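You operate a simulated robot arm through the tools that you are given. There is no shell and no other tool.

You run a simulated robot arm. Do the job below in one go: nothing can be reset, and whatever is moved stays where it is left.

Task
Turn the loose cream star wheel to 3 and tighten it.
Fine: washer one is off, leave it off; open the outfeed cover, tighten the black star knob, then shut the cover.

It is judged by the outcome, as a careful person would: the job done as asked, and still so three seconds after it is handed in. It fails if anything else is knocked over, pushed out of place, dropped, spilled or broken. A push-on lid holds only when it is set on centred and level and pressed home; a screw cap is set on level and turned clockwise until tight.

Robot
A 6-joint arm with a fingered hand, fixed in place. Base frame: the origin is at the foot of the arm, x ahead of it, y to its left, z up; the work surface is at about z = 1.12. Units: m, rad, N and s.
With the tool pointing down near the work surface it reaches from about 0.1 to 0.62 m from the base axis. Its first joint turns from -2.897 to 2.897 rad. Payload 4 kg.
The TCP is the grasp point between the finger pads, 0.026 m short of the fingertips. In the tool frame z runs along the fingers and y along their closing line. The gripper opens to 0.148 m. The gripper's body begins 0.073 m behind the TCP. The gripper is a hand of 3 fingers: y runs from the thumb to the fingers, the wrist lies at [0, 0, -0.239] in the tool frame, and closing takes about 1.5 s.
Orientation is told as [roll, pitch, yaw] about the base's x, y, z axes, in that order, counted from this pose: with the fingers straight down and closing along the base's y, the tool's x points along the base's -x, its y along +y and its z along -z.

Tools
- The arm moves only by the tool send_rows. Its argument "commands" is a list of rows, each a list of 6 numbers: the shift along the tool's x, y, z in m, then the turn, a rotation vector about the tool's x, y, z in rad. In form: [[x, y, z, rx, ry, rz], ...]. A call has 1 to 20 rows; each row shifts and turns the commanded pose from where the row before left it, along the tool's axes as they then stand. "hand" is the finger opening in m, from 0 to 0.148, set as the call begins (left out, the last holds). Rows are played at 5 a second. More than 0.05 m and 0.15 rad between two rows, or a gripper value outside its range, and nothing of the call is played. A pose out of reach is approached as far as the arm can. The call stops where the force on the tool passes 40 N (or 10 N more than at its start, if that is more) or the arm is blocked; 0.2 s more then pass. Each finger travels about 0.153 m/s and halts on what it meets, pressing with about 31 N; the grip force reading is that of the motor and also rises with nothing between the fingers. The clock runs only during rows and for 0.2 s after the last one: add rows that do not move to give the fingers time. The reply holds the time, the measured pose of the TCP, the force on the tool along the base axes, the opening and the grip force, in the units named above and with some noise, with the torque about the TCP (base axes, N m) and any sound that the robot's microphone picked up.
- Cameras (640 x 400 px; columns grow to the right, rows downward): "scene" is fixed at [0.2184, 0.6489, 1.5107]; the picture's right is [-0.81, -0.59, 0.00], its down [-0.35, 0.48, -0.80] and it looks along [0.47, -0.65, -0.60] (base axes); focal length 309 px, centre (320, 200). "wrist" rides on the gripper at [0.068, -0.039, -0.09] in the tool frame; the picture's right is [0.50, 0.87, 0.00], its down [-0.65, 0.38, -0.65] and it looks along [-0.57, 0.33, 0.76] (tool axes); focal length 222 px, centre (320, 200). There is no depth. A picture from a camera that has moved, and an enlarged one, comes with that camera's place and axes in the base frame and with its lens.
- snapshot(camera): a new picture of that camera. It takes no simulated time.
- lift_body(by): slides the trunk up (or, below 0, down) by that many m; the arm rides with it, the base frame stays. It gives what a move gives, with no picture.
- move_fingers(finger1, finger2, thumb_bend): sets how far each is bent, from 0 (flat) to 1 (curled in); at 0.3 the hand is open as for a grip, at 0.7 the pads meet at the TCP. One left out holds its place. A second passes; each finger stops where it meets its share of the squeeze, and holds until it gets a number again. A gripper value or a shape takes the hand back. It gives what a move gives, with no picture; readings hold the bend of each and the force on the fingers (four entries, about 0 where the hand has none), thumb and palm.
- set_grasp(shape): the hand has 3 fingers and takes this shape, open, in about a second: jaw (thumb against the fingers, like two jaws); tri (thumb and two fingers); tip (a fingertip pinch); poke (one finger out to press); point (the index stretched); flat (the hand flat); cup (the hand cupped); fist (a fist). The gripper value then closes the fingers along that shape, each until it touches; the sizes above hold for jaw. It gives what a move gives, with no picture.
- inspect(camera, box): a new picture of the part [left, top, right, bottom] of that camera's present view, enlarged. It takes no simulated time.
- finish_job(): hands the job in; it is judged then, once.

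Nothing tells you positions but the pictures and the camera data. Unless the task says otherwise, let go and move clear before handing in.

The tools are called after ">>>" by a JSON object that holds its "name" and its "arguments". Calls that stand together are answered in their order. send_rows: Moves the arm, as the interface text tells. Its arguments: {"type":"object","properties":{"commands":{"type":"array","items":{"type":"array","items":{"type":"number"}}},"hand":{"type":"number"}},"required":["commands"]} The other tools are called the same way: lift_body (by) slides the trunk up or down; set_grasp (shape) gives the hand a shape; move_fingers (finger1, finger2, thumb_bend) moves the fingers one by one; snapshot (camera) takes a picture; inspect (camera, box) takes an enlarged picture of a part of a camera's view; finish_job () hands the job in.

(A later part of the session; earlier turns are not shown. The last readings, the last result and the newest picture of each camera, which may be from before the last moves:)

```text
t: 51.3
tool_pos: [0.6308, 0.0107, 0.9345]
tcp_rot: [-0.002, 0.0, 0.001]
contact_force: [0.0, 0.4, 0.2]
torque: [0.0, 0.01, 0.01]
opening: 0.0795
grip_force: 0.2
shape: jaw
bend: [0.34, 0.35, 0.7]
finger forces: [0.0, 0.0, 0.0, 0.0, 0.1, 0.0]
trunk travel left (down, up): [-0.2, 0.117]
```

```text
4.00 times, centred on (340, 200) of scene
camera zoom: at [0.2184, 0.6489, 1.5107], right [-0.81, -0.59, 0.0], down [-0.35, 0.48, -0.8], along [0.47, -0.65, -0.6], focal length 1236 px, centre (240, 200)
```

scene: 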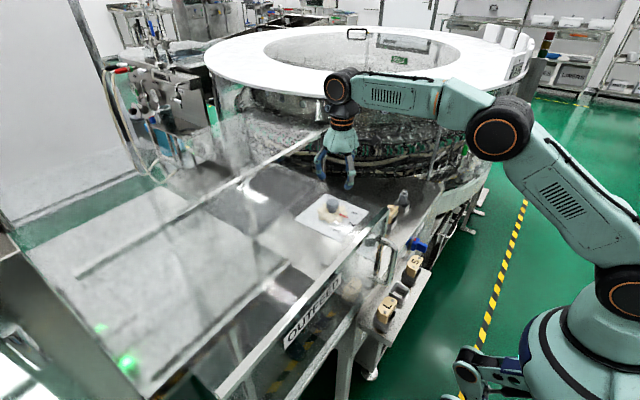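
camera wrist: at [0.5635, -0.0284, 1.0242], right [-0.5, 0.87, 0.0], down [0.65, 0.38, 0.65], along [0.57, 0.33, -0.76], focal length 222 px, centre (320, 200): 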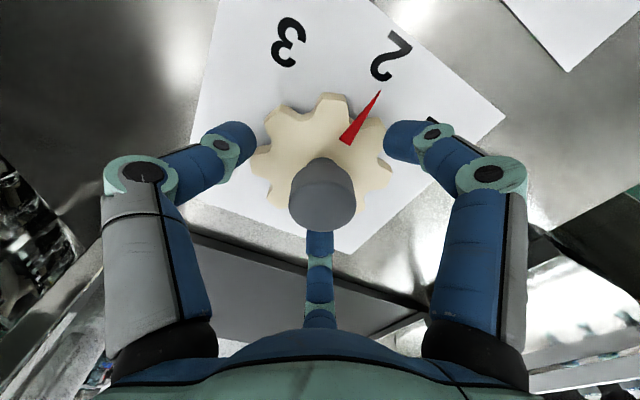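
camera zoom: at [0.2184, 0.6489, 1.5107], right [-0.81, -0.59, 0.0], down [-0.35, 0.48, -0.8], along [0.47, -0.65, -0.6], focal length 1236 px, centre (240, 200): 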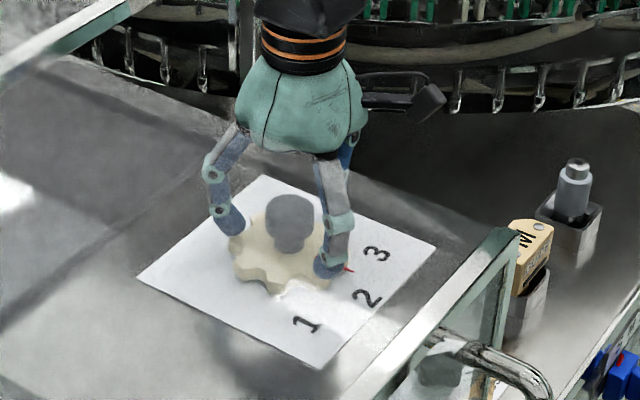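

>>> {"name": "inspect", "arguments": {"camera": "wrist", "box": [240, 80, 400, 260]}}

```text
2.22 times, centred on (320, 170) of wrist
camera zoom: at [0.5635, -0.0284, 1.0242], right [-0.5, 0.87, 0.0], down [0.65, 0.38, 0.65], along [0.57, 0.33, -0.76], focal length 494 px, centre (320, 267)
```

zoom: 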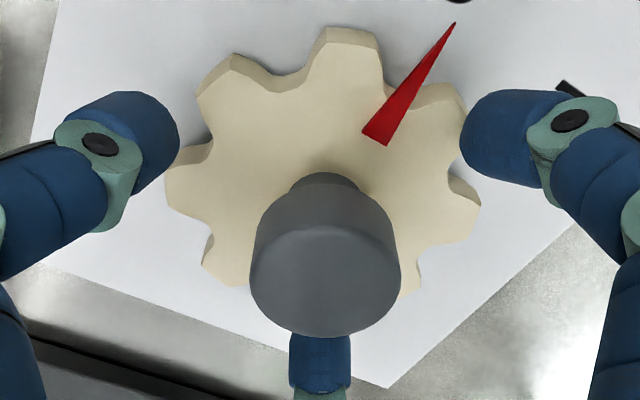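

The hub is a 35 mm cap on a thin stem, and the axis is well aligned. I'll rise about 17 mm so the fingertips meet the cap itself, then close.

>>> {"name": "send_rows", "arguments": {"commands": [[0, 0.001, -0.017, 0, 0, 0], [0, 0, 0, 0, 0, 0]]}}

>>> {"name": "send_rows", "arguments": {"commands": [[0, 0, 0, 0, 0, 0], [0, 0, 0, 0, 0, 0], [0, 0, 0, 0, 0, 0], [0, 0, 0, 0, 0, 0], [0, 0, 0, 0, 0, 0], [0, 0, 0, 0, 0, 0], [0, 0, 0, 0, 0, 0]], "hand": 0.0}}

>>> {"name": "snapshot", "arguments": {"camera": "wrist"}}

>>> {"name": "inspect", "arguments": {"camera": "scene", "box": [290, 150, 390, 250]}}

```text
t: 51.9
tool_pos: [0.6302, 0.0134, 0.9513]
tcp_rot: [-0.002, 0.0, 0.003]
contact_force: [0.4, 0.7, -0.8]
torque: [-0.01, -0.05, 0.0]
opening: 0.0796
grip_force: 0.2
shape: jaw
bend: [0.34, 0.35, 0.7]
finger forces: [0.1, 0.0, 0.0, 0.0, 0.1, 0.0]
trunk travel left (down, up): [-0.2, 0.117]
```

```text
t: 53.5
tool_pos: [0.6301, 0.0129, 0.9512]
tcp_rot: [-0.001, -0.001, 0.001]
contact_force: [-3.7, -0.8, -6.2]
torque: [-0.09, 0.1, -0.03]
opening: 0.0288
grip_force: 30.8
shape: jaw
bend: [0.75, 0.77, 0.7]
finger forces: [26.9, 27.4, 0.0, 0.1, 28.7, 0.0]
trunk travel left (down, up): [-0.2, 0.117]
```

```text
taken
camera wrist: at [0.5634, -0.0269, 1.0409], right [-0.5, 0.87, 0.0], down [0.66, 0.38, 0.65], along [0.57, 0.33, -0.76], focal length 222 px, centre (320, 200)
```

wrist: 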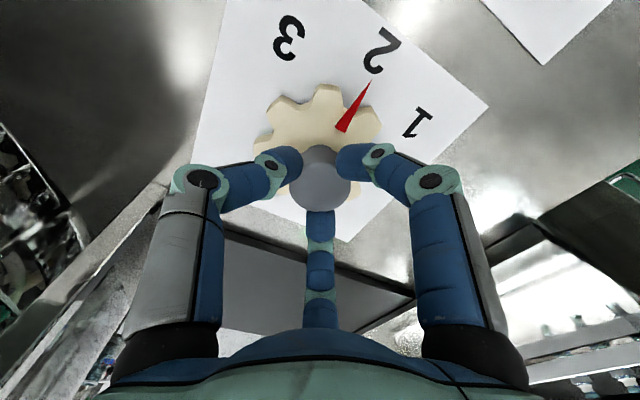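

```text
4.00 times, centred on (340, 200) of scene
camera zoom: at [0.2184, 0.6489, 1.5107], right [-0.81, -0.59, 0.0], down [-0.35, 0.48, -0.8], along [0.47, -0.65, -0.6], focal length 1236 px, centre (240, 200)
```

zoom: 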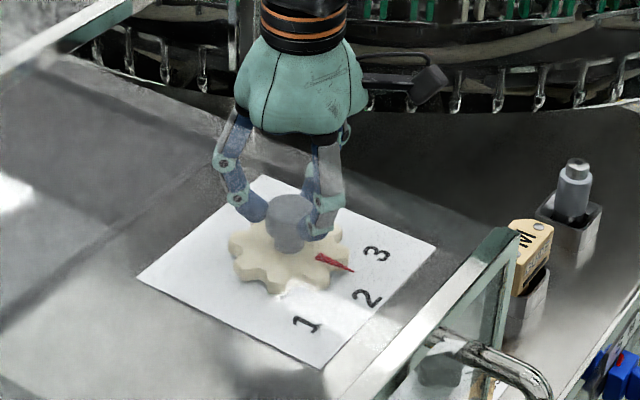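

All three fingers hold the cap at about 27 N each. I'll turn it a little counter-clockwise and check that the wheel follows.

>>> {"name": "send_rows", "arguments": {"commands": [[0, 0, 0, 0, 0, -0.08], [0, 0, 0, 0, 0, -0.08], [0, 0, 0, 0, 0, -0.08], [0, 0, 0, 0, 0, 0]]}}

>>> {"name": "snapshot", "arguments": {"camera": "wrist"}}

>>> {"name": "inspect", "arguments": {"camera": "scene", "box": [290, 150, 390, 250]}}

```text
t: 54.5
tool_pos: [0.6301, 0.012, 0.9516]
tcp_rot: [-0.001, 0.002, 0.242]
contact_force: [-0.5, -6.5, -6.6]
torque: [-0.17, 0.01, -0.06]
opening: 0.0288
grip_force: 31.2
shape: jaw
bend: [0.75, 0.77, 0.7]
finger forces: [25.9, 27.0, 0.1, 0.0, 32.3, 0.0]
trunk travel left (down, up): [-0.2, 0.117]
```

```text
taken
camera wrist: at [0.575, -0.0424, 1.0409], right [-0.69, 0.72, 0.0], down [0.55, 0.52, 0.65], along [0.47, 0.45, -0.76], focal length 222 px, centre (320, 200)
```

wrist: 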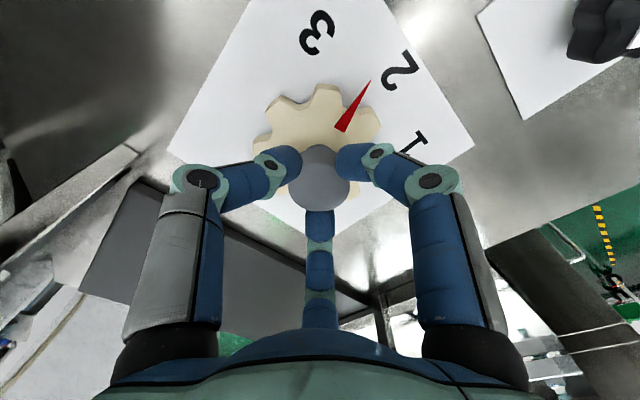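

```text
4.00 times, centred on (340, 200) of scene
camera zoom: at [0.2184, 0.6489, 1.5107], right [-0.81, -0.59, 0.0], down [-0.35, 0.48, -0.8], along [0.47, -0.65, -0.6], focal length 1236 px, centre (240, 200)
```

zoom: 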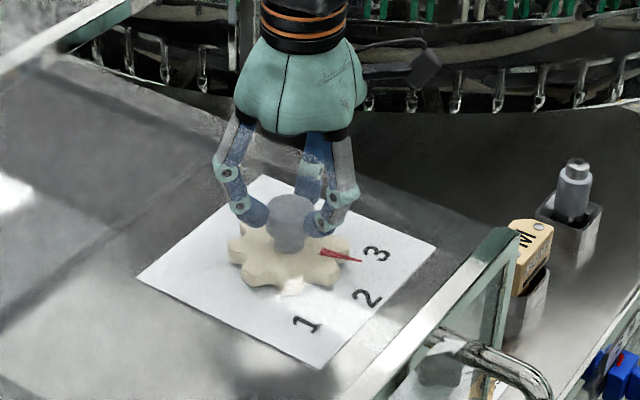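

The wheel follows the hand. I'll continue to about 45° in total.

>>> {"name": "send_rows", "arguments": {"commands": [[0, 0, 0, 0, 0, -0.09], [0, 0, 0, 0, 0, -0.09], [0, 0, 0, 0, 0, -0.09], [0, 0, 0, 0, 0, -0.09], [0, 0, 0, 0, 0, -0.09], [0, 0, 0, 0, 0, -0.09], [0, 0, 0, 0, 0, 0]]}}

>>> {"name": "inspect", "arguments": {"camera": "wrist", "box": [200, 0, 440, 200]}}

>>> {"name": "inspect", "arguments": {"camera": "scene", "box": [290, 150, 390, 250]}}

```text
t: 56.1
tool_pos: [0.6319, 0.0118, 0.9506]
tcp_rot: [0.0, 0.0, 0.782]
contact_force: [9.5, -11.2, -6.0]
torque: [-0.31, -0.28, -0.09]
opening: 0.0288
grip_force: 30.9
shape: jaw
bend: [0.75, 0.77, 0.7]
finger forces: [24.9, 25.7, 0.0, 0.1, 36.4, 0.1]
trunk travel left (down, up): [-0.2, 0.117]
```

```text
2.00 times, centred on (320, 100) of wrist
camera zoom: at [0.6117, -0.0644, 1.041], right [-0.97, 0.26, 0.0], down [0.2, 0.73, 0.65], along [0.17, 0.63, -0.76], focal length 444 px, centre (320, 400)
```

zoom: 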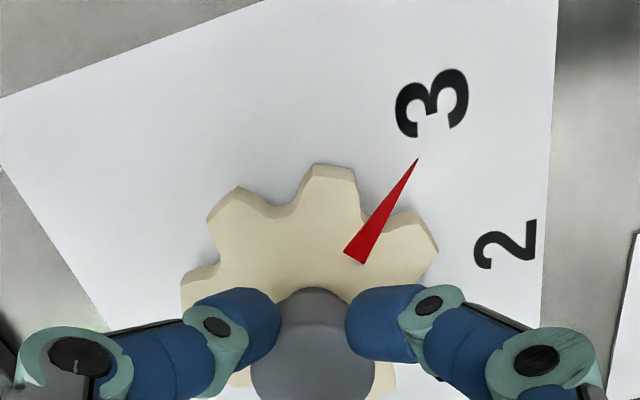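

```text
4.00 times, centred on (340, 200) of scene
camera zoom: at [0.2184, 0.6489, 1.5107], right [-0.81, -0.59, 0.0], down [-0.35, 0.48, -0.8], along [0.47, -0.65, -0.6], focal length 1236 px, centre (240, 200)
```

zoom: 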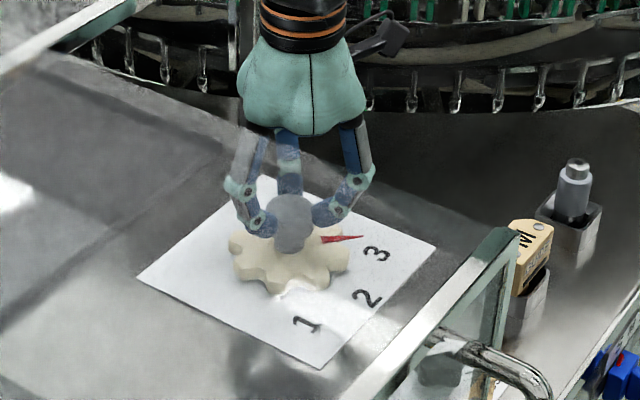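

The pointer now points at 3, measured about 46° from 2 against a mark at about 45–47°. I'll relieve the small side load, let go, lift, and check it again.

>>> {"name": "send_rows", "arguments": {"commands": [[0, -0.0014, 0, 0, 0, 0], [0, 0, 0, 0, 0, 0]]}}

>>> {"name": "send_rows", "arguments": {"commands": [[0, 0, 0, 0, 0, 0], [0, 0, 0, 0, 0, 0], [0, 0, 0, 0, 0, 0], [0, 0, -0.02, 0, 0, 0], [0, 0, -0.03, 0, 0, 0], [0, 0, -0.03, 0, 0, 0], [0, 0, 0, 0, 0, 0]], "hand": 0.09}}

>>> {"name": "snapshot", "arguments": {"camera": "wrist"}}

>>> {"name": "inspect", "arguments": {"camera": "wrist", "box": [200, 0, 440, 200]}}

>>> {"name": "inspect", "arguments": {"camera": "scene", "box": [290, 170, 390, 250]}}

```text
t: 56.7
tool_pos: [0.6314, 0.0103, 0.9501]
tcp_rot: [0.0, 0.001, 0.782]
contact_force: [5.5, -7.1, -6.2]
torque: [-0.17, -0.19, -0.04]
opening: 0.0287
grip_force: 31.3
shape: jaw
bend: [0.75, 0.77, 0.7]
finger forces: [25.7, 27.0, 0.0, 0.1, 33.8, 0.0]
trunk travel left (down, up): [-0.2, 0.117]
```

```text
t: 58.3
tool_pos: [0.6307, 0.0112, 1.0314]
tcp_rot: [-0.001, -0.001, 0.78]
contact_force: [0.2, 0.2, 0.3]
torque: [0.02, -0.04, -0.02]
opening: 0.0893
grip_force: 0.0
shape: jaw
bend: [0.32, 0.32, 0.7]
finger forces: [0.0, 0.0, 0.0, 0.2, 0.0, 0.1]
trunk travel left (down, up): [-0.2, 0.117]
```

```text
taken
camera wrist: at [0.6106, -0.0643, 1.1212], right [-0.96, 0.26, 0.0], down [0.2, 0.73, 0.65], along [0.17, 0.63, -0.76], focal length 222 px, centre (320, 200)
```

wrist: 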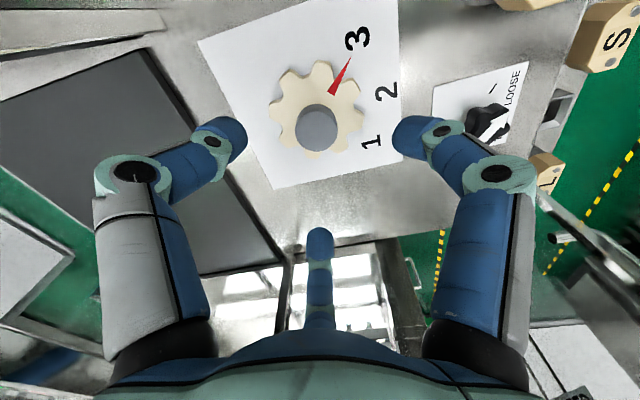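

```text
2.00 times, centred on (320, 100) of wrist
camera zoom: at [0.6106, -0.0643, 1.1212], right [-0.96, 0.26, 0.0], down [0.2, 0.73, 0.65], along [0.17, 0.63, -0.76], focal length 444 px, centre (320, 400)
```

zoom: 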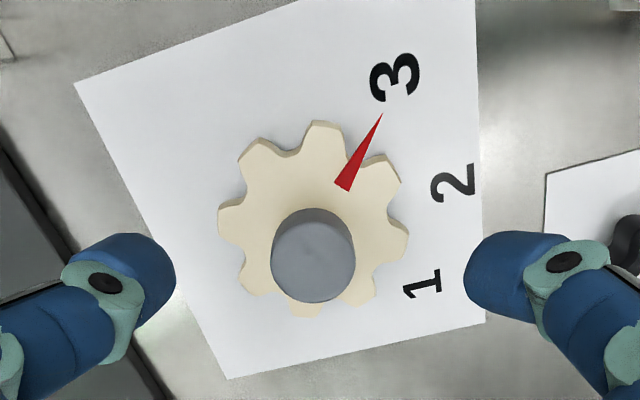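

```text
5.00 times, centred on (340, 210) of scene
camera zoom: at [0.2184, 0.6489, 1.5107], right [-0.81, -0.59, 0.0], down [-0.35, 0.48, -0.8], along [0.47, -0.65, -0.6], focal length 1545 px, centre (220, 150)
```

zoom: 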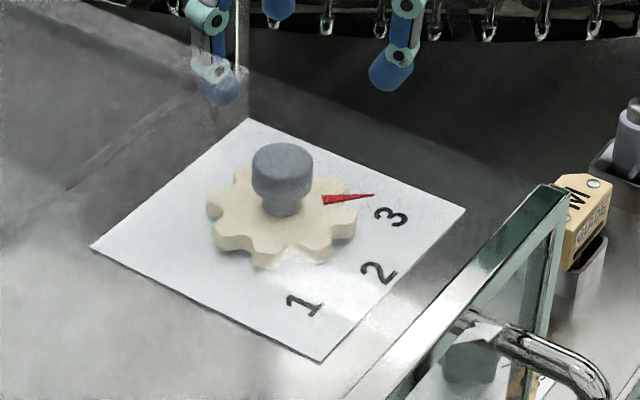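

The pointer is right on 3. Next is the black knob: I'll move above it at a safe height and look at it from overhead.

>>> {"name": "send_rows", "arguments": {"commands": [[0, 0, -0.03, 0, 0, 0], [0.0188, 0.0372, -0.01, 0, 0, 0], [0.0188, 0.0372, -0.01, 0, 0, 0], [0.0188, 0.0372, 0, 0, 0, 0], [0.0188, 0.0372, 0, 0, 0, 0], [0, 0, 0, 0, 0, 0]], "hand": 0.07}}

>>> {"name": "snapshot", "arguments": {"camera": "wrist"}}

>>> {"name": "snapshot", "arguments": {"camera": "scene"}}

>>> {"name": "inspect", "arguments": {"camera": "wrist", "box": [200, 0, 440, 200]}}

```text
t: 59.7
tool_pos: [0.4739, 0.0639, 1.0807]
tcp_rot: [0.0, 0.001, 0.782]
contact_force: [0.1, 1.2, -0.4]
torque: [0.01, 0.02, -0.02]
opening: 0.0704
grip_force: 0.0
shape: jaw
bend: [0.37, 0.37, 0.7]
finger forces: [0.0, 0.0, 0.0, 0.0, 0.0, 0.0]
trunk travel left (down, up): [-0.2, 0.117]
```

```text
taken
camera wrist: at [0.4529, -0.0117, 1.1705], right [-0.96, 0.26, 0.0], down [0.2, 0.73, 0.65], along [0.17, 0.63, -0.76], focal length 222 px, centre (320, 200)
```

wrist: 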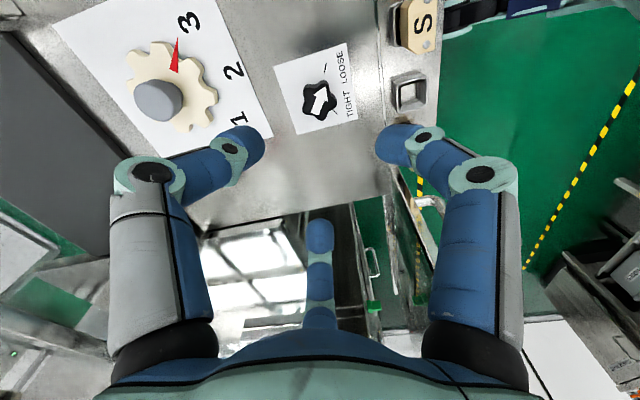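

```text
taken
```

scene: 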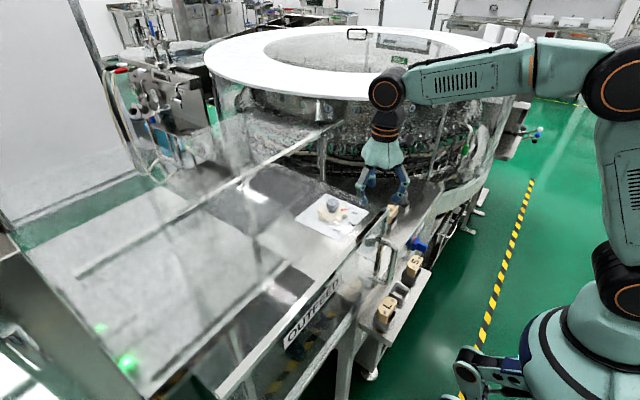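

```text
2.00 times, centred on (320, 100) of wrist
camera zoom: at [0.4529, -0.0117, 1.1705], right [-0.96, 0.26, 0.0], down [0.2, 0.73, 0.65], along [0.17, 0.63, -0.76], focal length 444 px, centre (320, 400)
```

zoom: 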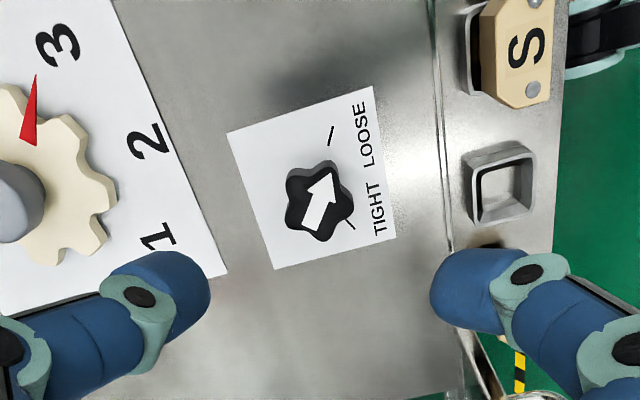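

The knob's centre is about (0.474, 0.065), top z≈0.917, and about 38 mm across, with LOOSE and TIGHT about 120° apart. I'll turn the hand to +60° so there's room for a 120° clockwise turn, then go down in two stages.

>>> {"name": "send_rows", "arguments": {"commands": [[0, 0, 0, 0, 0, -0.13], [0, 0, 0, 0, 0, -0.13], [0, 0, 0.03, 0, 0, 0], [0, 0, 0.03, 0, 0, 0], [0, 0, 0.03, 0, 0, 0], [0, 0, 0.02, 0, 0, 0], [0, 0, 0, 0, 0, 0]]}}

>>> {"name": "snapshot", "arguments": {"camera": "wrist"}}

>>> {"name": "inspect", "arguments": {"camera": "scene", "box": [320, 140, 440, 270]}}

```text
t: 61.3
tool_pos: [0.4727, 0.0639, 0.9698]
tcp_rot: [-0.002, 0.001, 1.041]
contact_force: [-0.1, -0.6, -0.3]
torque: [-0.02, 0.01, 0.01]
opening: 0.0704
grip_force: 0.0
shape: jaw
bend: [0.37, 0.37, 0.7]
finger forces: [0.0, 0.1, 0.1, 0.0, 0.1, 0.1]
trunk travel left (down, up): [-0.2, 0.117]
```

```text
taken
camera wrist: at [0.4725, -0.0139, 1.0595], right [-1.0, 0.01, 0.0], down [0.0, 0.76, 0.65], along [0.0, 0.65, -0.76], focal length 222 px, centre (320, 200)
```

wrist: 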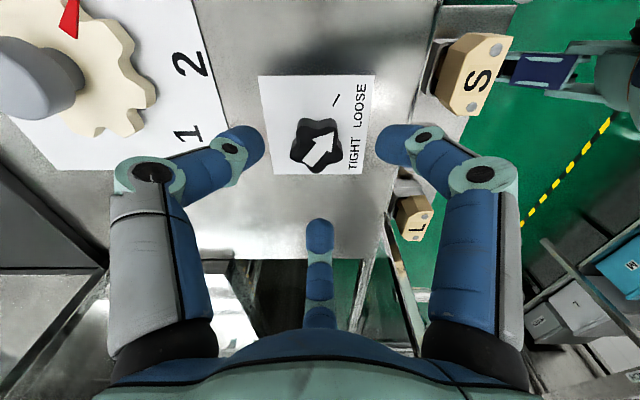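

```text
3.08 times, centred on (380, 205) of scene
camera zoom: at [0.2184, 0.6489, 1.5107], right [-0.81, -0.59, 0.0], down [-0.35, 0.48, -0.8], along [0.47, -0.65, -0.6], focal length 951 px, centre (135, 185)
```

zoom: 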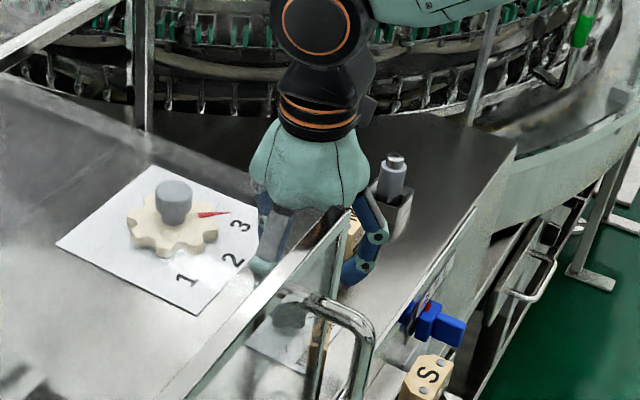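

>>> {"name": "send_rows", "arguments": {"commands": [[0.0008, -0.0016, 0.015, 0, 0, 0], [0, 0, 0.015, 0, 0, 0], [0, 0, 0.011, 0, 0, 0], [0, 0, 0, 0, 0, 0]]}}

>>> {"name": "snapshot", "arguments": {"camera": "wrist"}}

>>> {"name": "inspect", "arguments": {"camera": "wrist", "box": [220, 80, 420, 240]}}

```text
t: 62.3
tool_pos: [0.4735, 0.0625, 0.9292]
tcp_rot: [-0.001, 0.001, 1.042]
contact_force: [0.1, 0.1, 0.6]
torque: [0.02, 0.01, 0.01]
opening: 0.0705
grip_force: 0.0
shape: jaw
bend: [0.37, 0.37, 0.7]
finger forces: [0.1, 0.0, 0.1, 0.0, 0.0, 0.0]
trunk travel left (down, up): [-0.2, 0.117]
```

```text
taken
camera wrist: at [0.4741, -0.0155, 1.0194], right [-1.0, 0.01, 0.0], down [0.0, 0.76, 0.65], along [0.0, 0.65, -0.76], focal length 222 px, centre (320, 200)
```

wrist: 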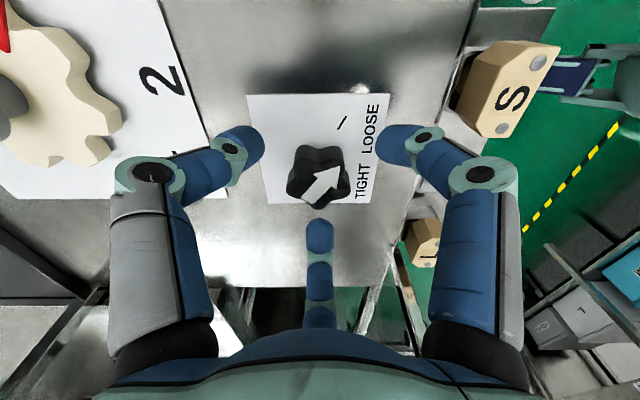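

```text
2.50 times, centred on (320, 160) of wrist
camera zoom: at [0.4741, -0.0155, 1.0194], right [-1.0, 0.01, 0.0], down [0.0, 0.76, 0.65], along [0.0, 0.65, -0.76], focal length 555 px, centre (320, 300)
```

zoom: 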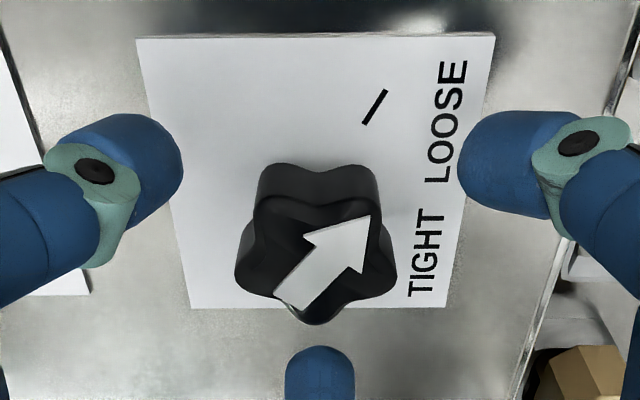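

The knob is centred between the fingers. I'll close on it.

>>> {"name": "send_rows", "arguments": {"commands": [[0, 0, 0, 0, 0, 0], [0, 0, 0, 0, 0, 0], [0, 0, 0, 0, 0, 0], [0, 0, 0, 0, 0, 0], [0, 0, 0, 0, 0, 0], [0, 0, 0, 0, 0, 0]], "hand": 0.0}}

>>> {"name": "inspect", "arguments": {"camera": "wrist", "box": [200, 60, 440, 260]}}

```text
t: 63.7
tool_pos: [0.4734, 0.0618, 0.9296]
tcp_rot: [-0.001, -0.001, 1.041]
contact_force: [-1.8, -2.6, -7.4]
torque: [-0.04, 0.01, -0.01]
opening: 0.0306
grip_force: 30.6
shape: jaw
bend: [0.75, 0.76, 0.7]
finger forces: [27.6, 26.5, 0.0, 0.0, 28.0, 0.1]
trunk travel left (down, up): [-0.2, 0.117]
```

```text
2.00 times, centred on (320, 160) of wrist
camera zoom: at [0.4743, -0.0157, 1.0193], right [-1.0, 0.01, 0.0], down [0.01, 0.76, 0.65], along [0.0, 0.65, -0.76], focal length 444 px, centre (320, 280)
```

zoom: 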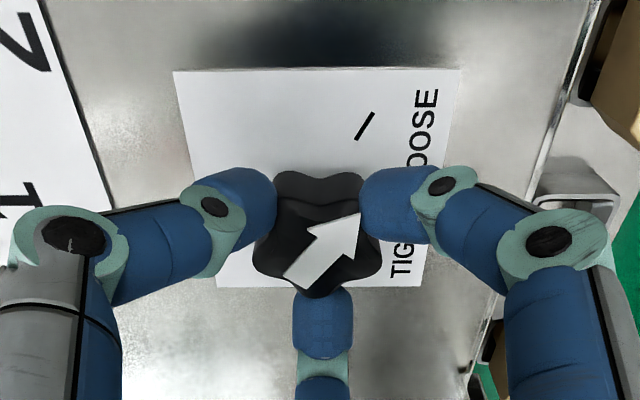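

The grip is firm on all three fingers. I'll turn clockwise from above, toward TIGHT, watching the torque.

>>> {"name": "send_rows", "arguments": {"commands": [[0, 0, 0, 0, 0, 0.09], [0, 0, 0, 0, 0, 0.09], [0, 0, 0, 0, 0, 0.09], [0, 0, 0, 0, 0, 0.09], [0, 0, 0, 0, 0, 0.09], [0, 0, 0, 0, 0, 0.09], [0, 0, 0, 0, 0, 0]]}}

>>> {"name": "inspect", "arguments": {"camera": "wrist", "box": [200, 60, 440, 260]}}

>>> {"name": "inspect", "arguments": {"camera": "scene", "box": [320, 140, 440, 270]}}

```text
t: 65.3
tool_pos: [0.4738, 0.0631, 0.9284]
tcp_rot: [0.0, 0.001, 0.5]
contact_force: [-8.0, -0.8, -16.3]
torque: [-0.04, 0.19, 0.01]
opening: 0.03
grip_force: 30.8
shape: jaw
bend: [0.75, 0.76, 0.7]
finger forces: [30.9, 25.9, 0.0, 0.0, 26.3, 0.0]
trunk travel left (down, up): [-0.2, 0.117]
```

```text
2.00 times, centred on (320, 160) of wrist
camera zoom: at [0.4342, -0.0038, 1.0198], right [-0.85, 0.52, 0.0], down [0.4, 0.65, 0.65], along [0.34, 0.56, -0.76], focal length 444 px, centre (320, 280)
```

zoom: 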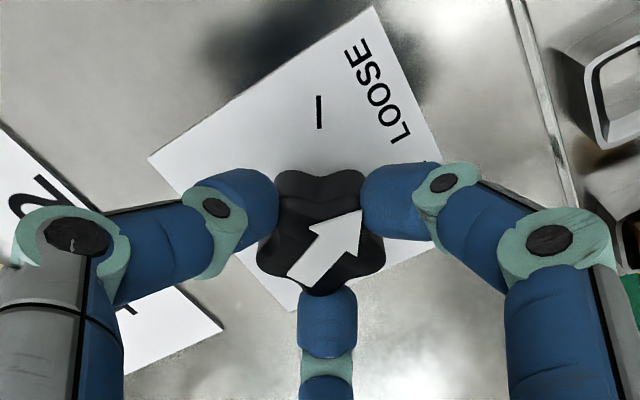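

```text
3.08 times, centred on (380, 205) of scene
camera zoom: at [0.2184, 0.6489, 1.5107], right [-0.81, -0.59, 0.0], down [-0.35, 0.48, -0.8], along [0.47, -0.65, -0.6], focal length 951 px, centre (135, 185)
```

zoom: 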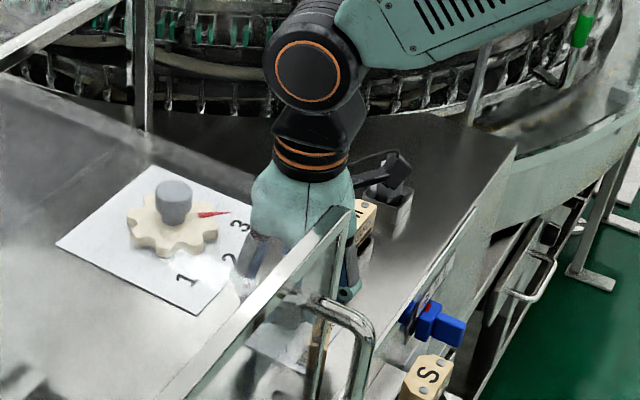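

The knob follows the hand and seems to draw down slightly as it screws in. I'll continue clockwise and let the hand follow it down.

>>> {"name": "send_rows", "arguments": {"commands": [[0, 0, 0.0006, 0, 0, 0.09], [0, 0, 0.0006, 0, 0, 0.09], [0, 0, 0.0004, 0, 0, 0.09], [0, 0, 0.0004, 0, 0, 0.09], [0, 0, 0.0004, 0, 0, 0.09], [0, 0, 0.0002, 0, 0, 0.09], [0, 0, 0, 0, 0, 0]]}}

>>> {"name": "inspect", "arguments": {"camera": "wrist", "box": [200, 60, 440, 260]}}

>>> {"name": "snapshot", "arguments": {"camera": "wrist"}}

>>> {"name": "inspect", "arguments": {"camera": "scene", "box": [320, 140, 440, 270]}}

```text
t: 66.9
tool_pos: [0.4738, 0.0648, 0.9276]
tcp_rot: [-0.001, -0.003, -0.042]
contact_force: [-7.7, 4.5, 6.3]
torque: [0.08, 0.3, 0.02]
opening: 0.03
grip_force: 30.8
shape: jaw
bend: [0.75, 0.76, 0.7]
finger forces: [34.4, 26.6, 0.0, 0.0, 29.0, 0.0]
trunk travel left (down, up): [-0.2, 0.117]
```

```text
2.00 times, centred on (320, 160) of wrist
camera zoom: at [0.4052, 0.0272, 1.0185], right [-0.46, 0.89, 0.0], down [0.67, 0.35, 0.65], along [0.58, 0.3, -0.76], focal length 444 px, centre (320, 280)
```

zoom: 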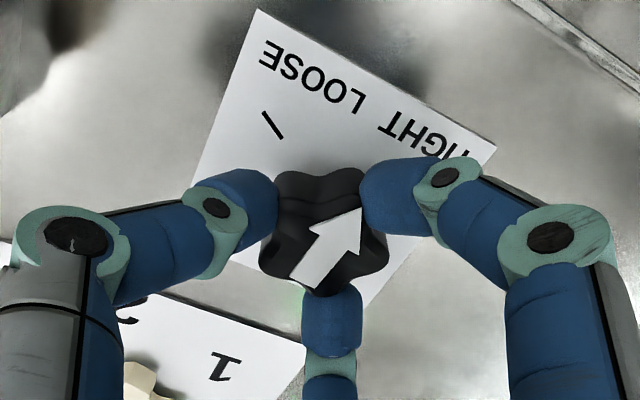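

```text
taken
camera wrist: at [0.4052, 0.0272, 1.0185], right [-0.46, 0.89, 0.0], down [0.67, 0.35, 0.65], along [0.58, 0.3, -0.76], focal length 222 px, centre (320, 200)
```

wrist: 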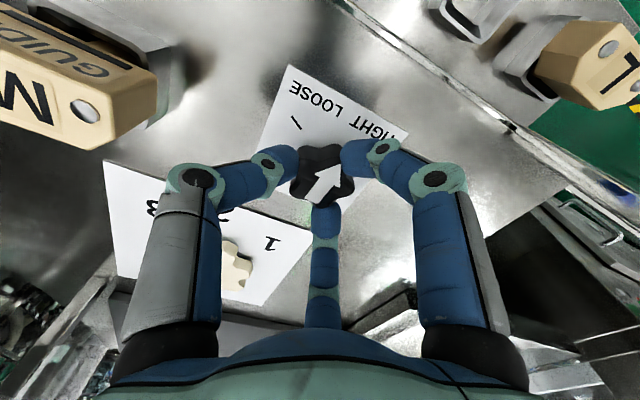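

```text
3.08 times, centred on (380, 205) of scene
camera zoom: at [0.2184, 0.6489, 1.5107], right [-0.81, -0.59, 0.0], down [-0.35, 0.48, -0.8], along [0.47, -0.65, -0.6], focal length 951 px, centre (135, 185)
```

zoom: 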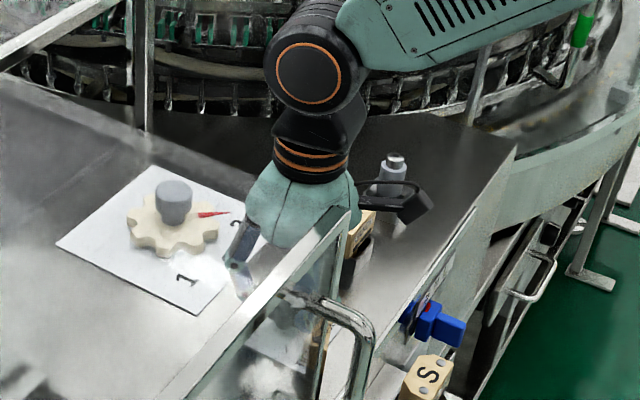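

>>> {"name": "send_rows", "arguments": {"commands": [[0, 0, 0, 0, 0, 0.09], [0, 0, 0, 0, 0, 0.09], [0, 0, 0, 0, 0, 0.09], [0, 0, 0, 0, 0, 0.09], [0, 0, 0, 0, 0, 0.09], [0, 0, 0, 0, 0, 0.09], [0, 0, 0, 0, 0, 0]]}}

>>> {"name": "inspect", "arguments": {"camera": "wrist", "box": [200, 60, 440, 260]}}

>>> {"name": "inspect", "arguments": {"camera": "scene", "box": [320, 140, 440, 270]}}

```text
t: 68.5
tool_pos: [0.4728, 0.064, 0.9286]
tcp_rot: [0.0, -0.003, -0.581]
contact_force: [-3.6, 9.4, 14.6]
torque: [0.31, 0.13, 0.05]
opening: 0.0304
grip_force: 31.2
shape: jaw
bend: [0.75, 0.76, 0.69]
finger forces: [35.9, 28.1, 0.0, 0.0, 28.1, 0.0]
trunk travel left (down, up): [-0.2, 0.117]
```

```text
2.00 times, centred on (320, 160) of wrist
camera zoom: at [0.3959, 0.0677, 1.0178], right [0.06, 1.0, 0.0], down [0.75, -0.04, 0.66], along [0.65, -0.04, -0.76], focal length 444 px, centre (320, 280)
```

zoom: 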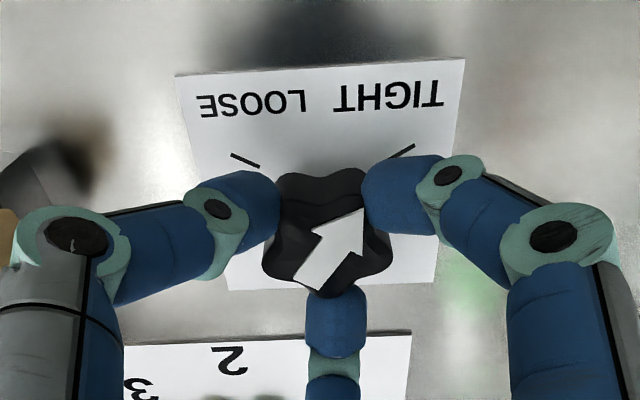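

```text
3.08 times, centred on (380, 205) of scene
camera zoom: at [0.2184, 0.6489, 1.5107], right [-0.81, -0.59, 0.0], down [-0.35, 0.48, -0.8], along [0.47, -0.65, -0.6], focal length 951 px, centre (135, 185)
```

zoom: 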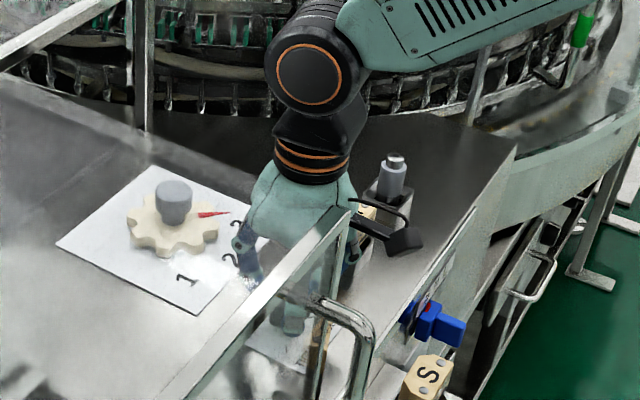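

>>> {"name": "send_rows", "arguments": {"commands": [[0, 0, -0.0007, 0, 0, 0.06], [0, 0, -0.0003, 0, 0, 0.06], [0, 0, 0, 0, 0, 0.06], [0, 0, 0, 0, 0, 0.06], [0, 0, 0, 0, 0, 0]]}}

>>> {"name": "inspect", "arguments": {"camera": "wrist", "box": [200, 60, 440, 260]}}

```text
t: 69.7
tool_pos: [0.4742, 0.0629, 0.9278]
tcp_rot: [-0.001, 0.0, -0.821]
contact_force: [-1.8, 12.6, 0.7]
torque: [0.32, 0.12, 0.02]
opening: 0.0304
grip_force: 30.9
shape: jaw
bend: [0.75, 0.76, 0.69]
finger forces: [35.3, 26.2, 0.1, 0.1, 27.0, 0.0]
trunk travel left (down, up): [-0.2, 0.117]
```

```text
2.00 times, centred on (320, 160) of wrist
camera zoom: at [0.3993, 0.0861, 1.0186], right [0.29, 0.96, 0.0], down [0.72, -0.22, 0.65], along [0.62, -0.19, -0.76], focal length 444 px, centre (320, 280)
```

zoom: 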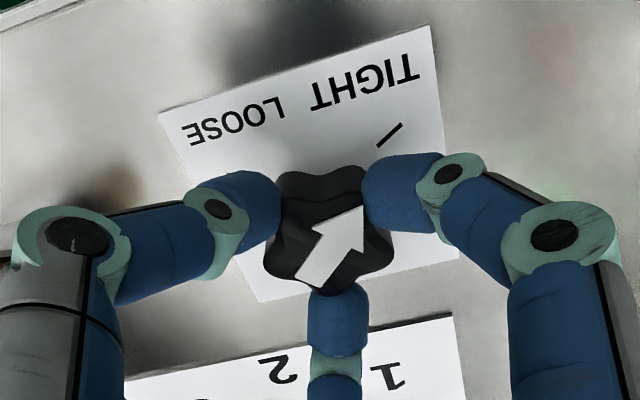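

About 15° remain to the TIGHT tick. I'll continue in small steps and watch for resistance.

>>> {"name": "send_rows", "arguments": {"commands": [[0, 0, 0, 0, 0, 0.05], [0, 0, 0, 0, 0, 0.05], [0, 0, 0, 0, 0, 0.05], [0, 0, 0, 0, 0, 0.05], [0, 0, 0, 0, 0, 0]]}}

>>> {"name": "inspect", "arguments": {"camera": "wrist", "box": [200, 60, 440, 260]}}

```text
t: 70.9
tool_pos: [0.474, 0.0637, 0.9283]
tcp_rot: [-0.002, -0.002, -1.022]
contact_force: [-5.6, 11.0, -0.6]
torque: [0.29, 0.13, 0.03]
opening: 0.0303
grip_force: 31.3
shape: jaw
bend: [0.75, 0.76, 0.7]
finger forces: [34.9, 25.4, 0.0, 0.0, 31.1, 0.0]
trunk travel left (down, up): [-0.2, 0.117]
```

```text
2.00 times, centred on (320, 160) of wrist
camera zoom: at [0.4057, 0.1008, 1.0186], right [0.48, 0.88, 0.0], down [0.67, -0.36, 0.65], along [0.57, -0.31, -0.76], focal length 444 px, centre (320, 280)
```

zoom: 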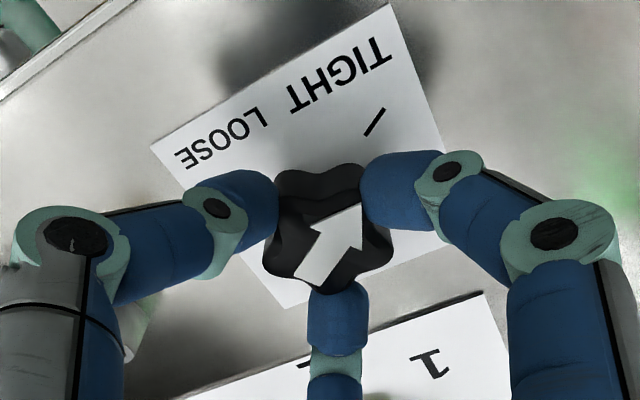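

The arrow is now almost on the TIGHT tick. I'll turn a little more to reach it or feel a stop.

>>> {"name": "send_rows", "arguments": {"commands": [[0, 0, 0, 0, 0, 0.03], [0, 0, 0, 0, 0, 0.03], [0, 0, 0, 0, 0, 0]]}}

>>> {"name": "inspect", "arguments": {"camera": "wrist", "box": [200, 60, 440, 260]}}

```text
t: 71.7
tool_pos: [0.4747, 0.0641, 0.9288]
tcp_rot: [-0.002, -0.002, -1.08]
contact_force: [-5.0, 8.0, -2.2]
torque: [0.24, 0.19, 0.06]
opening: 0.0301
grip_force: 31.0
shape: jaw
bend: [0.75, 0.76, 0.7]
finger forces: [34.3, 25.0, 0.0, 0.0, 32.1, 0.0]
trunk travel left (down, up): [-0.2, 0.117]
```

```text
2.00 times, centred on (320, 160) of wrist
camera zoom: at [0.4083, 0.1049, 1.0187], right [0.53, 0.85, 0.0], down [0.64, -0.4, 0.65], along [0.56, -0.35, -0.76], focal length 444 px, centre (320, 280)
```

zoom: 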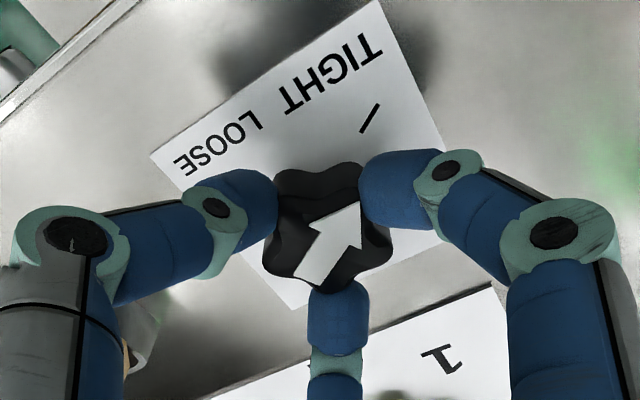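

>>> {"name": "send_rows", "arguments": {"commands": [[0, 0, 0, 0, 0, 0.03], [0, 0, 0, 0, 0, 0.03], [0, 0, 0, 0, 0, 0]]}}

>>> {"name": "inspect", "arguments": {"camera": "wrist", "box": [200, 60, 440, 260]}}

```text
t: 72.5
tool_pos: [0.4745, 0.0639, 0.9296]
tcp_rot: [-0.001, 0.0, -1.14]
contact_force: [-2.8, 2.4, -5.0]
torque: [0.13, 0.21, 0.17]
opening: 0.0298
grip_force: 31.1
shape: jaw
bend: [0.75, 0.76, 0.7]
finger forces: [34.0, 24.5, 0.1, 0.1, 33.4, 0.1]
trunk travel left (down, up): [-0.2, 0.117]
```

```text
2.00 times, centred on (320, 160) of wrist
camera zoom: at [0.4112, 0.1085, 1.0188], right [0.58, 0.82, 0.0], down [0.62, -0.44, 0.65], along [0.53, -0.38, -0.76], focal length 444 px, centre (320, 280)
```

zoom: 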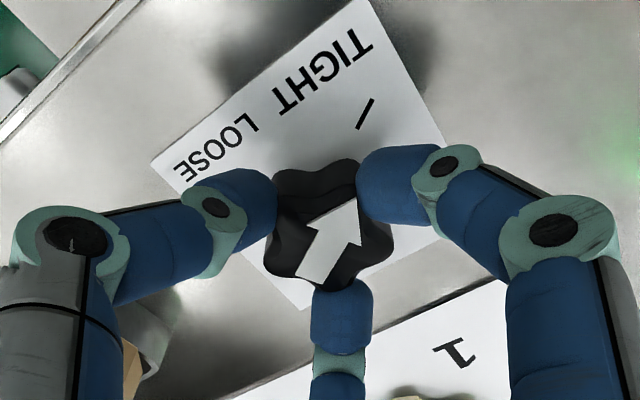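

Torque is rising (0.17 N·m) and the arrow sits at TIGHT, so the knob has reached its stop. I'll give it a bit more torque to make sure it's snug.

>>> {"name": "send_rows", "arguments": {"commands": [[0, 0, 0, 0, 0, 0.03], [0, 0, 0, 0, 0, 0.03], [0, 0, 0, 0, 0, 0.03], [0, 0, 0, 0, 0, 0]]}}

>>> {"name": "inspect", "arguments": {"camera": "wrist", "box": [200, 60, 440, 260]}}

```text
t: 73.5
tool_pos: [0.4732, 0.0623, 0.9287]
tcp_rot: [0.001, -0.002, -1.231]
contact_force: [-1.4, -2.9, -5.8]
torque: [0.0, 0.24, 0.31]
opening: 0.0295
grip_force: 30.9
shape: jaw
bend: [0.75, 0.76, 0.7]
finger forces: [34.6, 24.6, 0.0, 0.0, 36.0, 0.0]
trunk travel left (down, up): [-0.2, 0.117]
```

```text
2.00 times, centred on (320, 160) of wrist
camera zoom: at [0.4159, 0.1132, 1.0188], right [0.65, 0.76, 0.0], down [0.58, -0.49, 0.65], along [0.5, -0.43, -0.76], focal length 444 px, centre (320, 280)
```

zoom: 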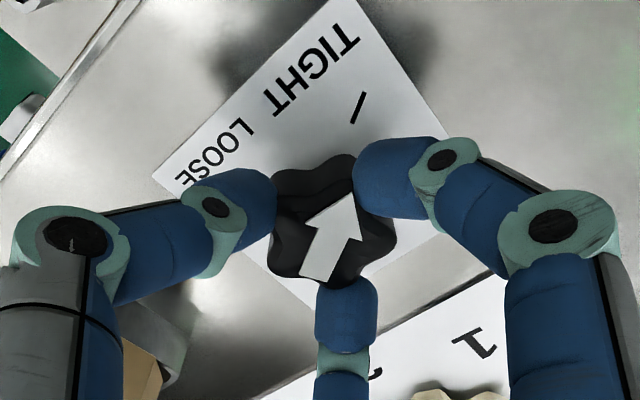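

The knob holds firm at 0.31 N·m with its arrow on TIGHT. I'll let go, rise clear, and check the knob and wheel.

>>> {"name": "send_rows", "arguments": {"commands": [[0, 0, 0, 0, 0, 0], [0, 0, 0, 0, 0, 0], [0, 0, 0, 0, 0, 0], [0, 0, -0.02, 0, 0, 0], [0, 0, -0.03, 0, 0, 0], [-0.0377, -0.0133, -0.02, 0, 0, 0], [0, 0, -0.045, 0, 0, 0], [0, 0, -0.045, 0, 0, 0], [0, 0, -0.045, 0, 0, 0], [0, 0, 0, 0, 0, 0]], "hand": 0.06}}

>>> {"name": "snapshot", "arguments": {"camera": "wrist"}}

>>> {"name": "snapshot", "arguments": {"camera": "scene"}}

```text
t: 75.7
tool_pos: [0.4749, 0.0218, 1.1335]
tcp_rot: [0.0, -0.001, -1.232]
contact_force: [0.1, 0.4, 0.6]
torque: [0.0, 0.01, -0.03]
opening: 0.0598
grip_force: 0.2
shape: jaw
bend: [0.77, 0.77, 0.7]
finger forces: [0.0, 0.1, 0.1, 0.0, 0.0, 0.1]
trunk travel left (down, up): [-0.2, 0.117]
```

```text
taken
camera wrist: at [0.4164, 0.0725, 1.2237], right [0.65, 0.76, 0.0], down [0.58, -0.49, 0.65], along [0.5, -0.43, -0.76], focal length 222 px, centre (320, 200)
```

wrist: 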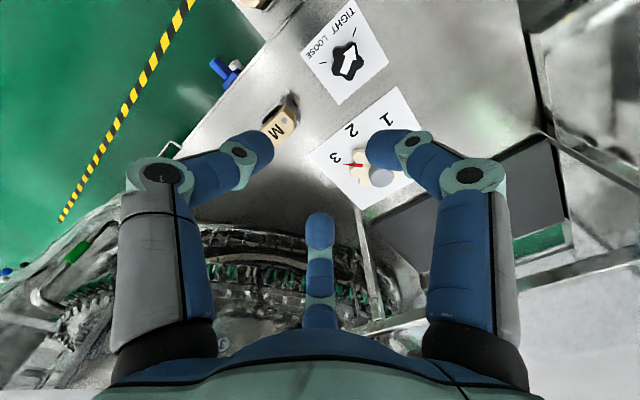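

```text
taken
```

scene: 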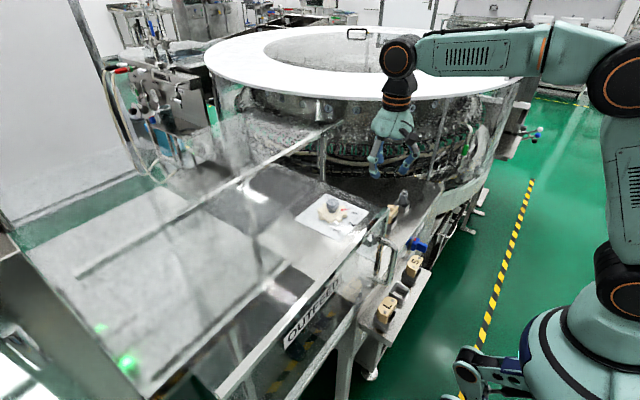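

>>> {"name": "inspect", "arguments": {"camera": "wrist", "box": [290, 0, 430, 100]}}

>>> {"name": "inspect", "arguments": {"camera": "wrist", "box": [290, 80, 450, 220]}}

>>> {"name": "inspect", "arguments": {"camera": "scene", "box": [290, 180, 450, 280]}}

```text
4.00 times, centred on (360, 50) of wrist
camera zoom: at [0.4164, 0.0725, 1.2237], right [0.65, 0.76, 0.0], down [0.58, -0.49, 0.65], along [0.5, -0.43, -0.76], focal length 888 px, centre (160, 800)
```

zoom: 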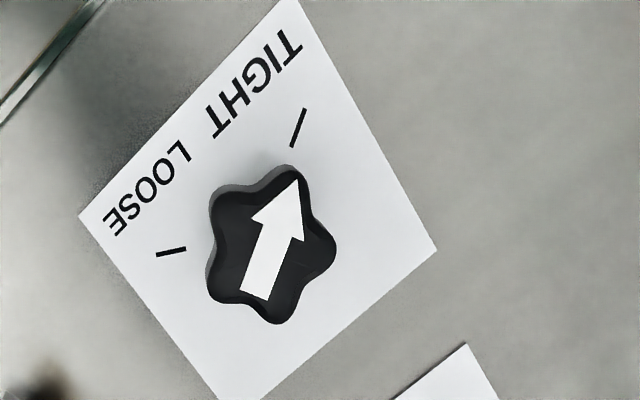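

```text
2.86 times, centred on (370, 150) of wrist
camera zoom: at [0.4164, 0.0725, 1.2237], right [0.65, 0.76, 0.0], down [0.58, -0.49, 0.65], along [0.5, -0.43, -0.76], focal length 635 px, centre (177, 343)
```

zoom: 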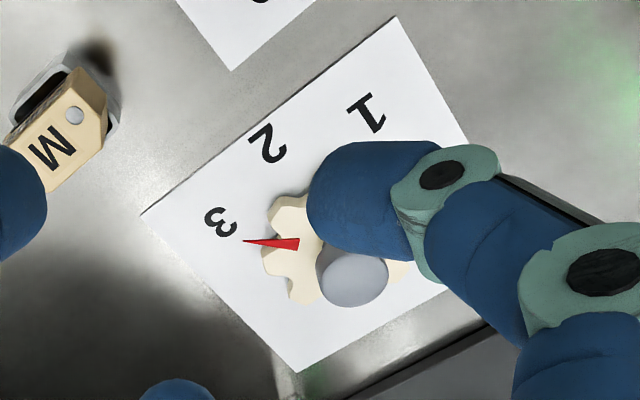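

```text
4.00 times, centred on (370, 230) of scene
camera zoom: at [0.2184, 0.6489, 1.5107], right [-0.81, -0.59, 0.0], down [-0.35, 0.48, -0.8], along [0.47, -0.65, -0.6], focal length 1236 px, centre (120, 80)
```

zoom: 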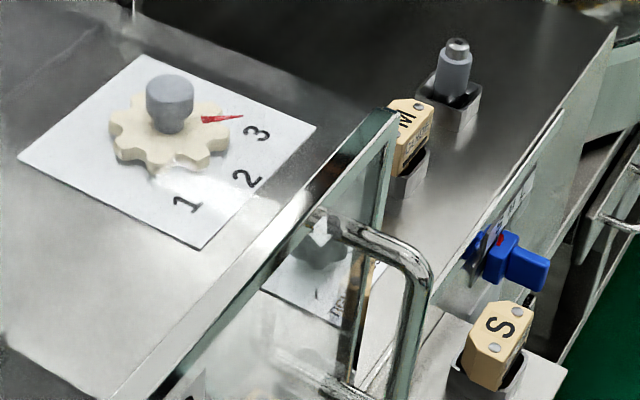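

The knob's arrow is on TIGHT and the wheel is still at 3. Now to shut the cover: I'll close the fingers, swing back and around to the +y side of the handle, and view it before pushing.

>>> {"name": "send_rows", "arguments": {"commands": [[0, 0, -0.04, 0, 0, 0], [0, 0, -0.04, 0, 0, 0], [0, 0, -0.04, 0, 0, 0], [0.01455, -0.0413, 0, 0, 0, 0], [0.01455, -0.0413, 0, 0, 0, 0], [0.01455, -0.0413, 0, 0, 0, 0], [0.01455, -0.0413, 0, 0, 0, 0], [0.04055, 0.0143, 0, 0, 0, 0], [0.04055, 0.0143, 0, 0, 0, 0], [0.04055, 0.0143, 0, 0, 0, 0], [0.04055, 0.0143, 0, 0, 0, 0], [0.04055, 0.0143, 0, 0, 0, 0], [0.04055, 0.0143, 0, 0, 0, 0], [0, 0, 0, 0, 0, 0.113], [0, 0, 0, 0, 0, 0.113], [0, 0, 0, 0, 0, 0.113], [0, 0, 0, 0, 0, 0]], "hand": 0.0}}

>>> {"name": "snapshot", "arguments": {"camera": "wrist"}}

>>> {"name": "snapshot", "arguments": {"camera": "scene"}}

```text
t: 79.3
tool_pos: [0.2986, 0.2817, 1.254]
tcp_rot: [0.0, -0.002, -1.57]
contact_force: [-0.5, -0.2, 0.4]
torque: [-0.03, 0.04, 0.04]
opening: 0.0
grip_force: 30.6
shape: jaw
bend: [0.7, 0.7, 0.7]
finger forces: [0.0, 0.0, 0.1, 0.0, 0.1, 0.0]
trunk travel left (down, up): [-0.2, 0.117]
```

```text
taken
camera wrist: at [0.2603, 0.349, 1.3436], right [0.87, 0.5, 0.0], down [0.38, -0.65, 0.65], along [0.33, -0.57, -0.76], focal length 222 px, centre (320, 200)
```

wrist: 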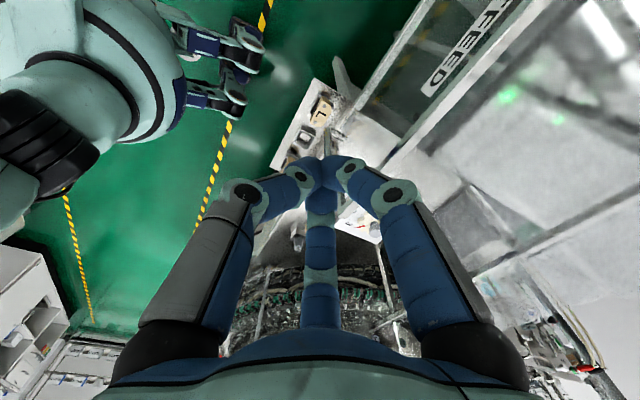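

```text
taken
```

scene: 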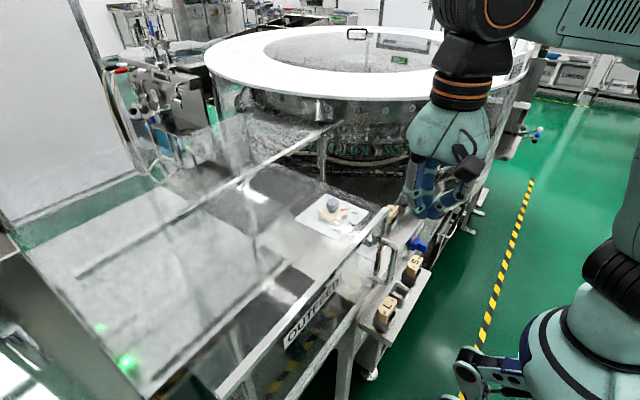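

The handle bar is now near y≈0.20. I'll go down on its +y side and move in line with the bar.

>>> {"name": "send_rows", "arguments": {"commands": [[0, 0, 0.045, 0, 0, 0], [0, 0, 0.045, 0, 0, 0], [0, 0, 0.045, 0, 0, 0], [0, 0, 0.045, 0, 0, 0], [0, 0, 0.029, 0, 0, 0], [0, 0.025, 0, 0, 0, 0], [0, 0.023, 0, 0, 0, 0], [0, 0, 0, 0, 0, 0]]}}

>>> {"name": "snapshot", "arguments": {"camera": "wrist"}}

>>> {"name": "inspect", "arguments": {"camera": "scene", "box": [320, 180, 440, 300]}}

```text
t: 81.1
tool_pos: [0.3464, 0.2805, 1.0432]
tcp_rot: [0.0, -0.002, -1.567]
contact_force: [-0.6, 0.3, 0.2]
torque: [0.0, -0.06, -0.01]
opening: 0.0001
grip_force: 31.0
shape: jaw
bend: [0.7, 0.7, 0.7]
finger forces: [0.1, 0.1, 0.1, 0.0, 0.0, 0.0]
trunk travel left (down, up): [-0.2, 0.117]
```

```text
taken
camera wrist: at [0.3072, 0.3476, 1.1341], right [0.86, 0.5, 0.0], down [0.38, -0.65, 0.65], along [0.33, -0.57, -0.76], focal length 222 px, centre (320, 200)
```

wrist: 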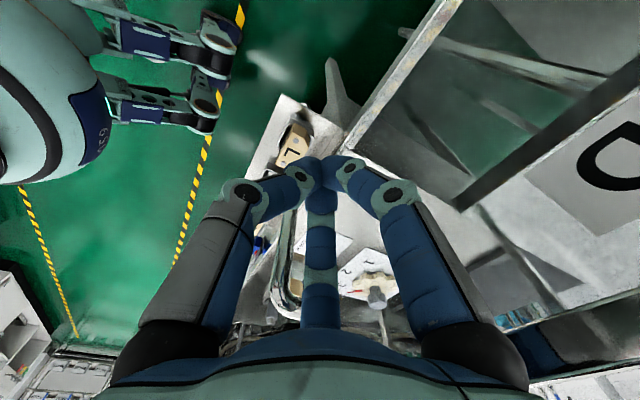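

```text
3.33 times, centred on (380, 240) of scene
camera zoom: at [0.2184, 0.6489, 1.5107], right [-0.81, -0.59, 0.0], down [-0.35, 0.48, -0.8], along [0.47, -0.65, -0.6], focal length 1030 px, centre (120, 67)
```

zoom: 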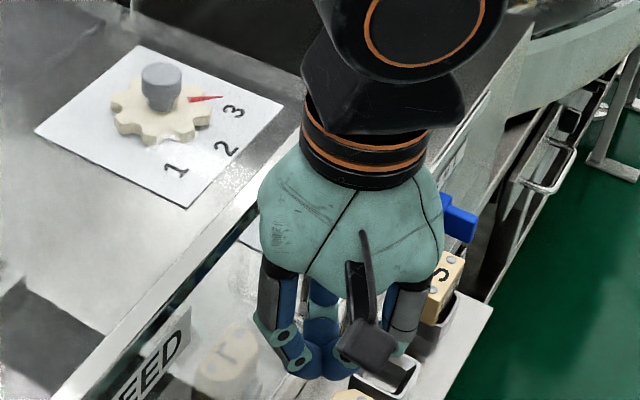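

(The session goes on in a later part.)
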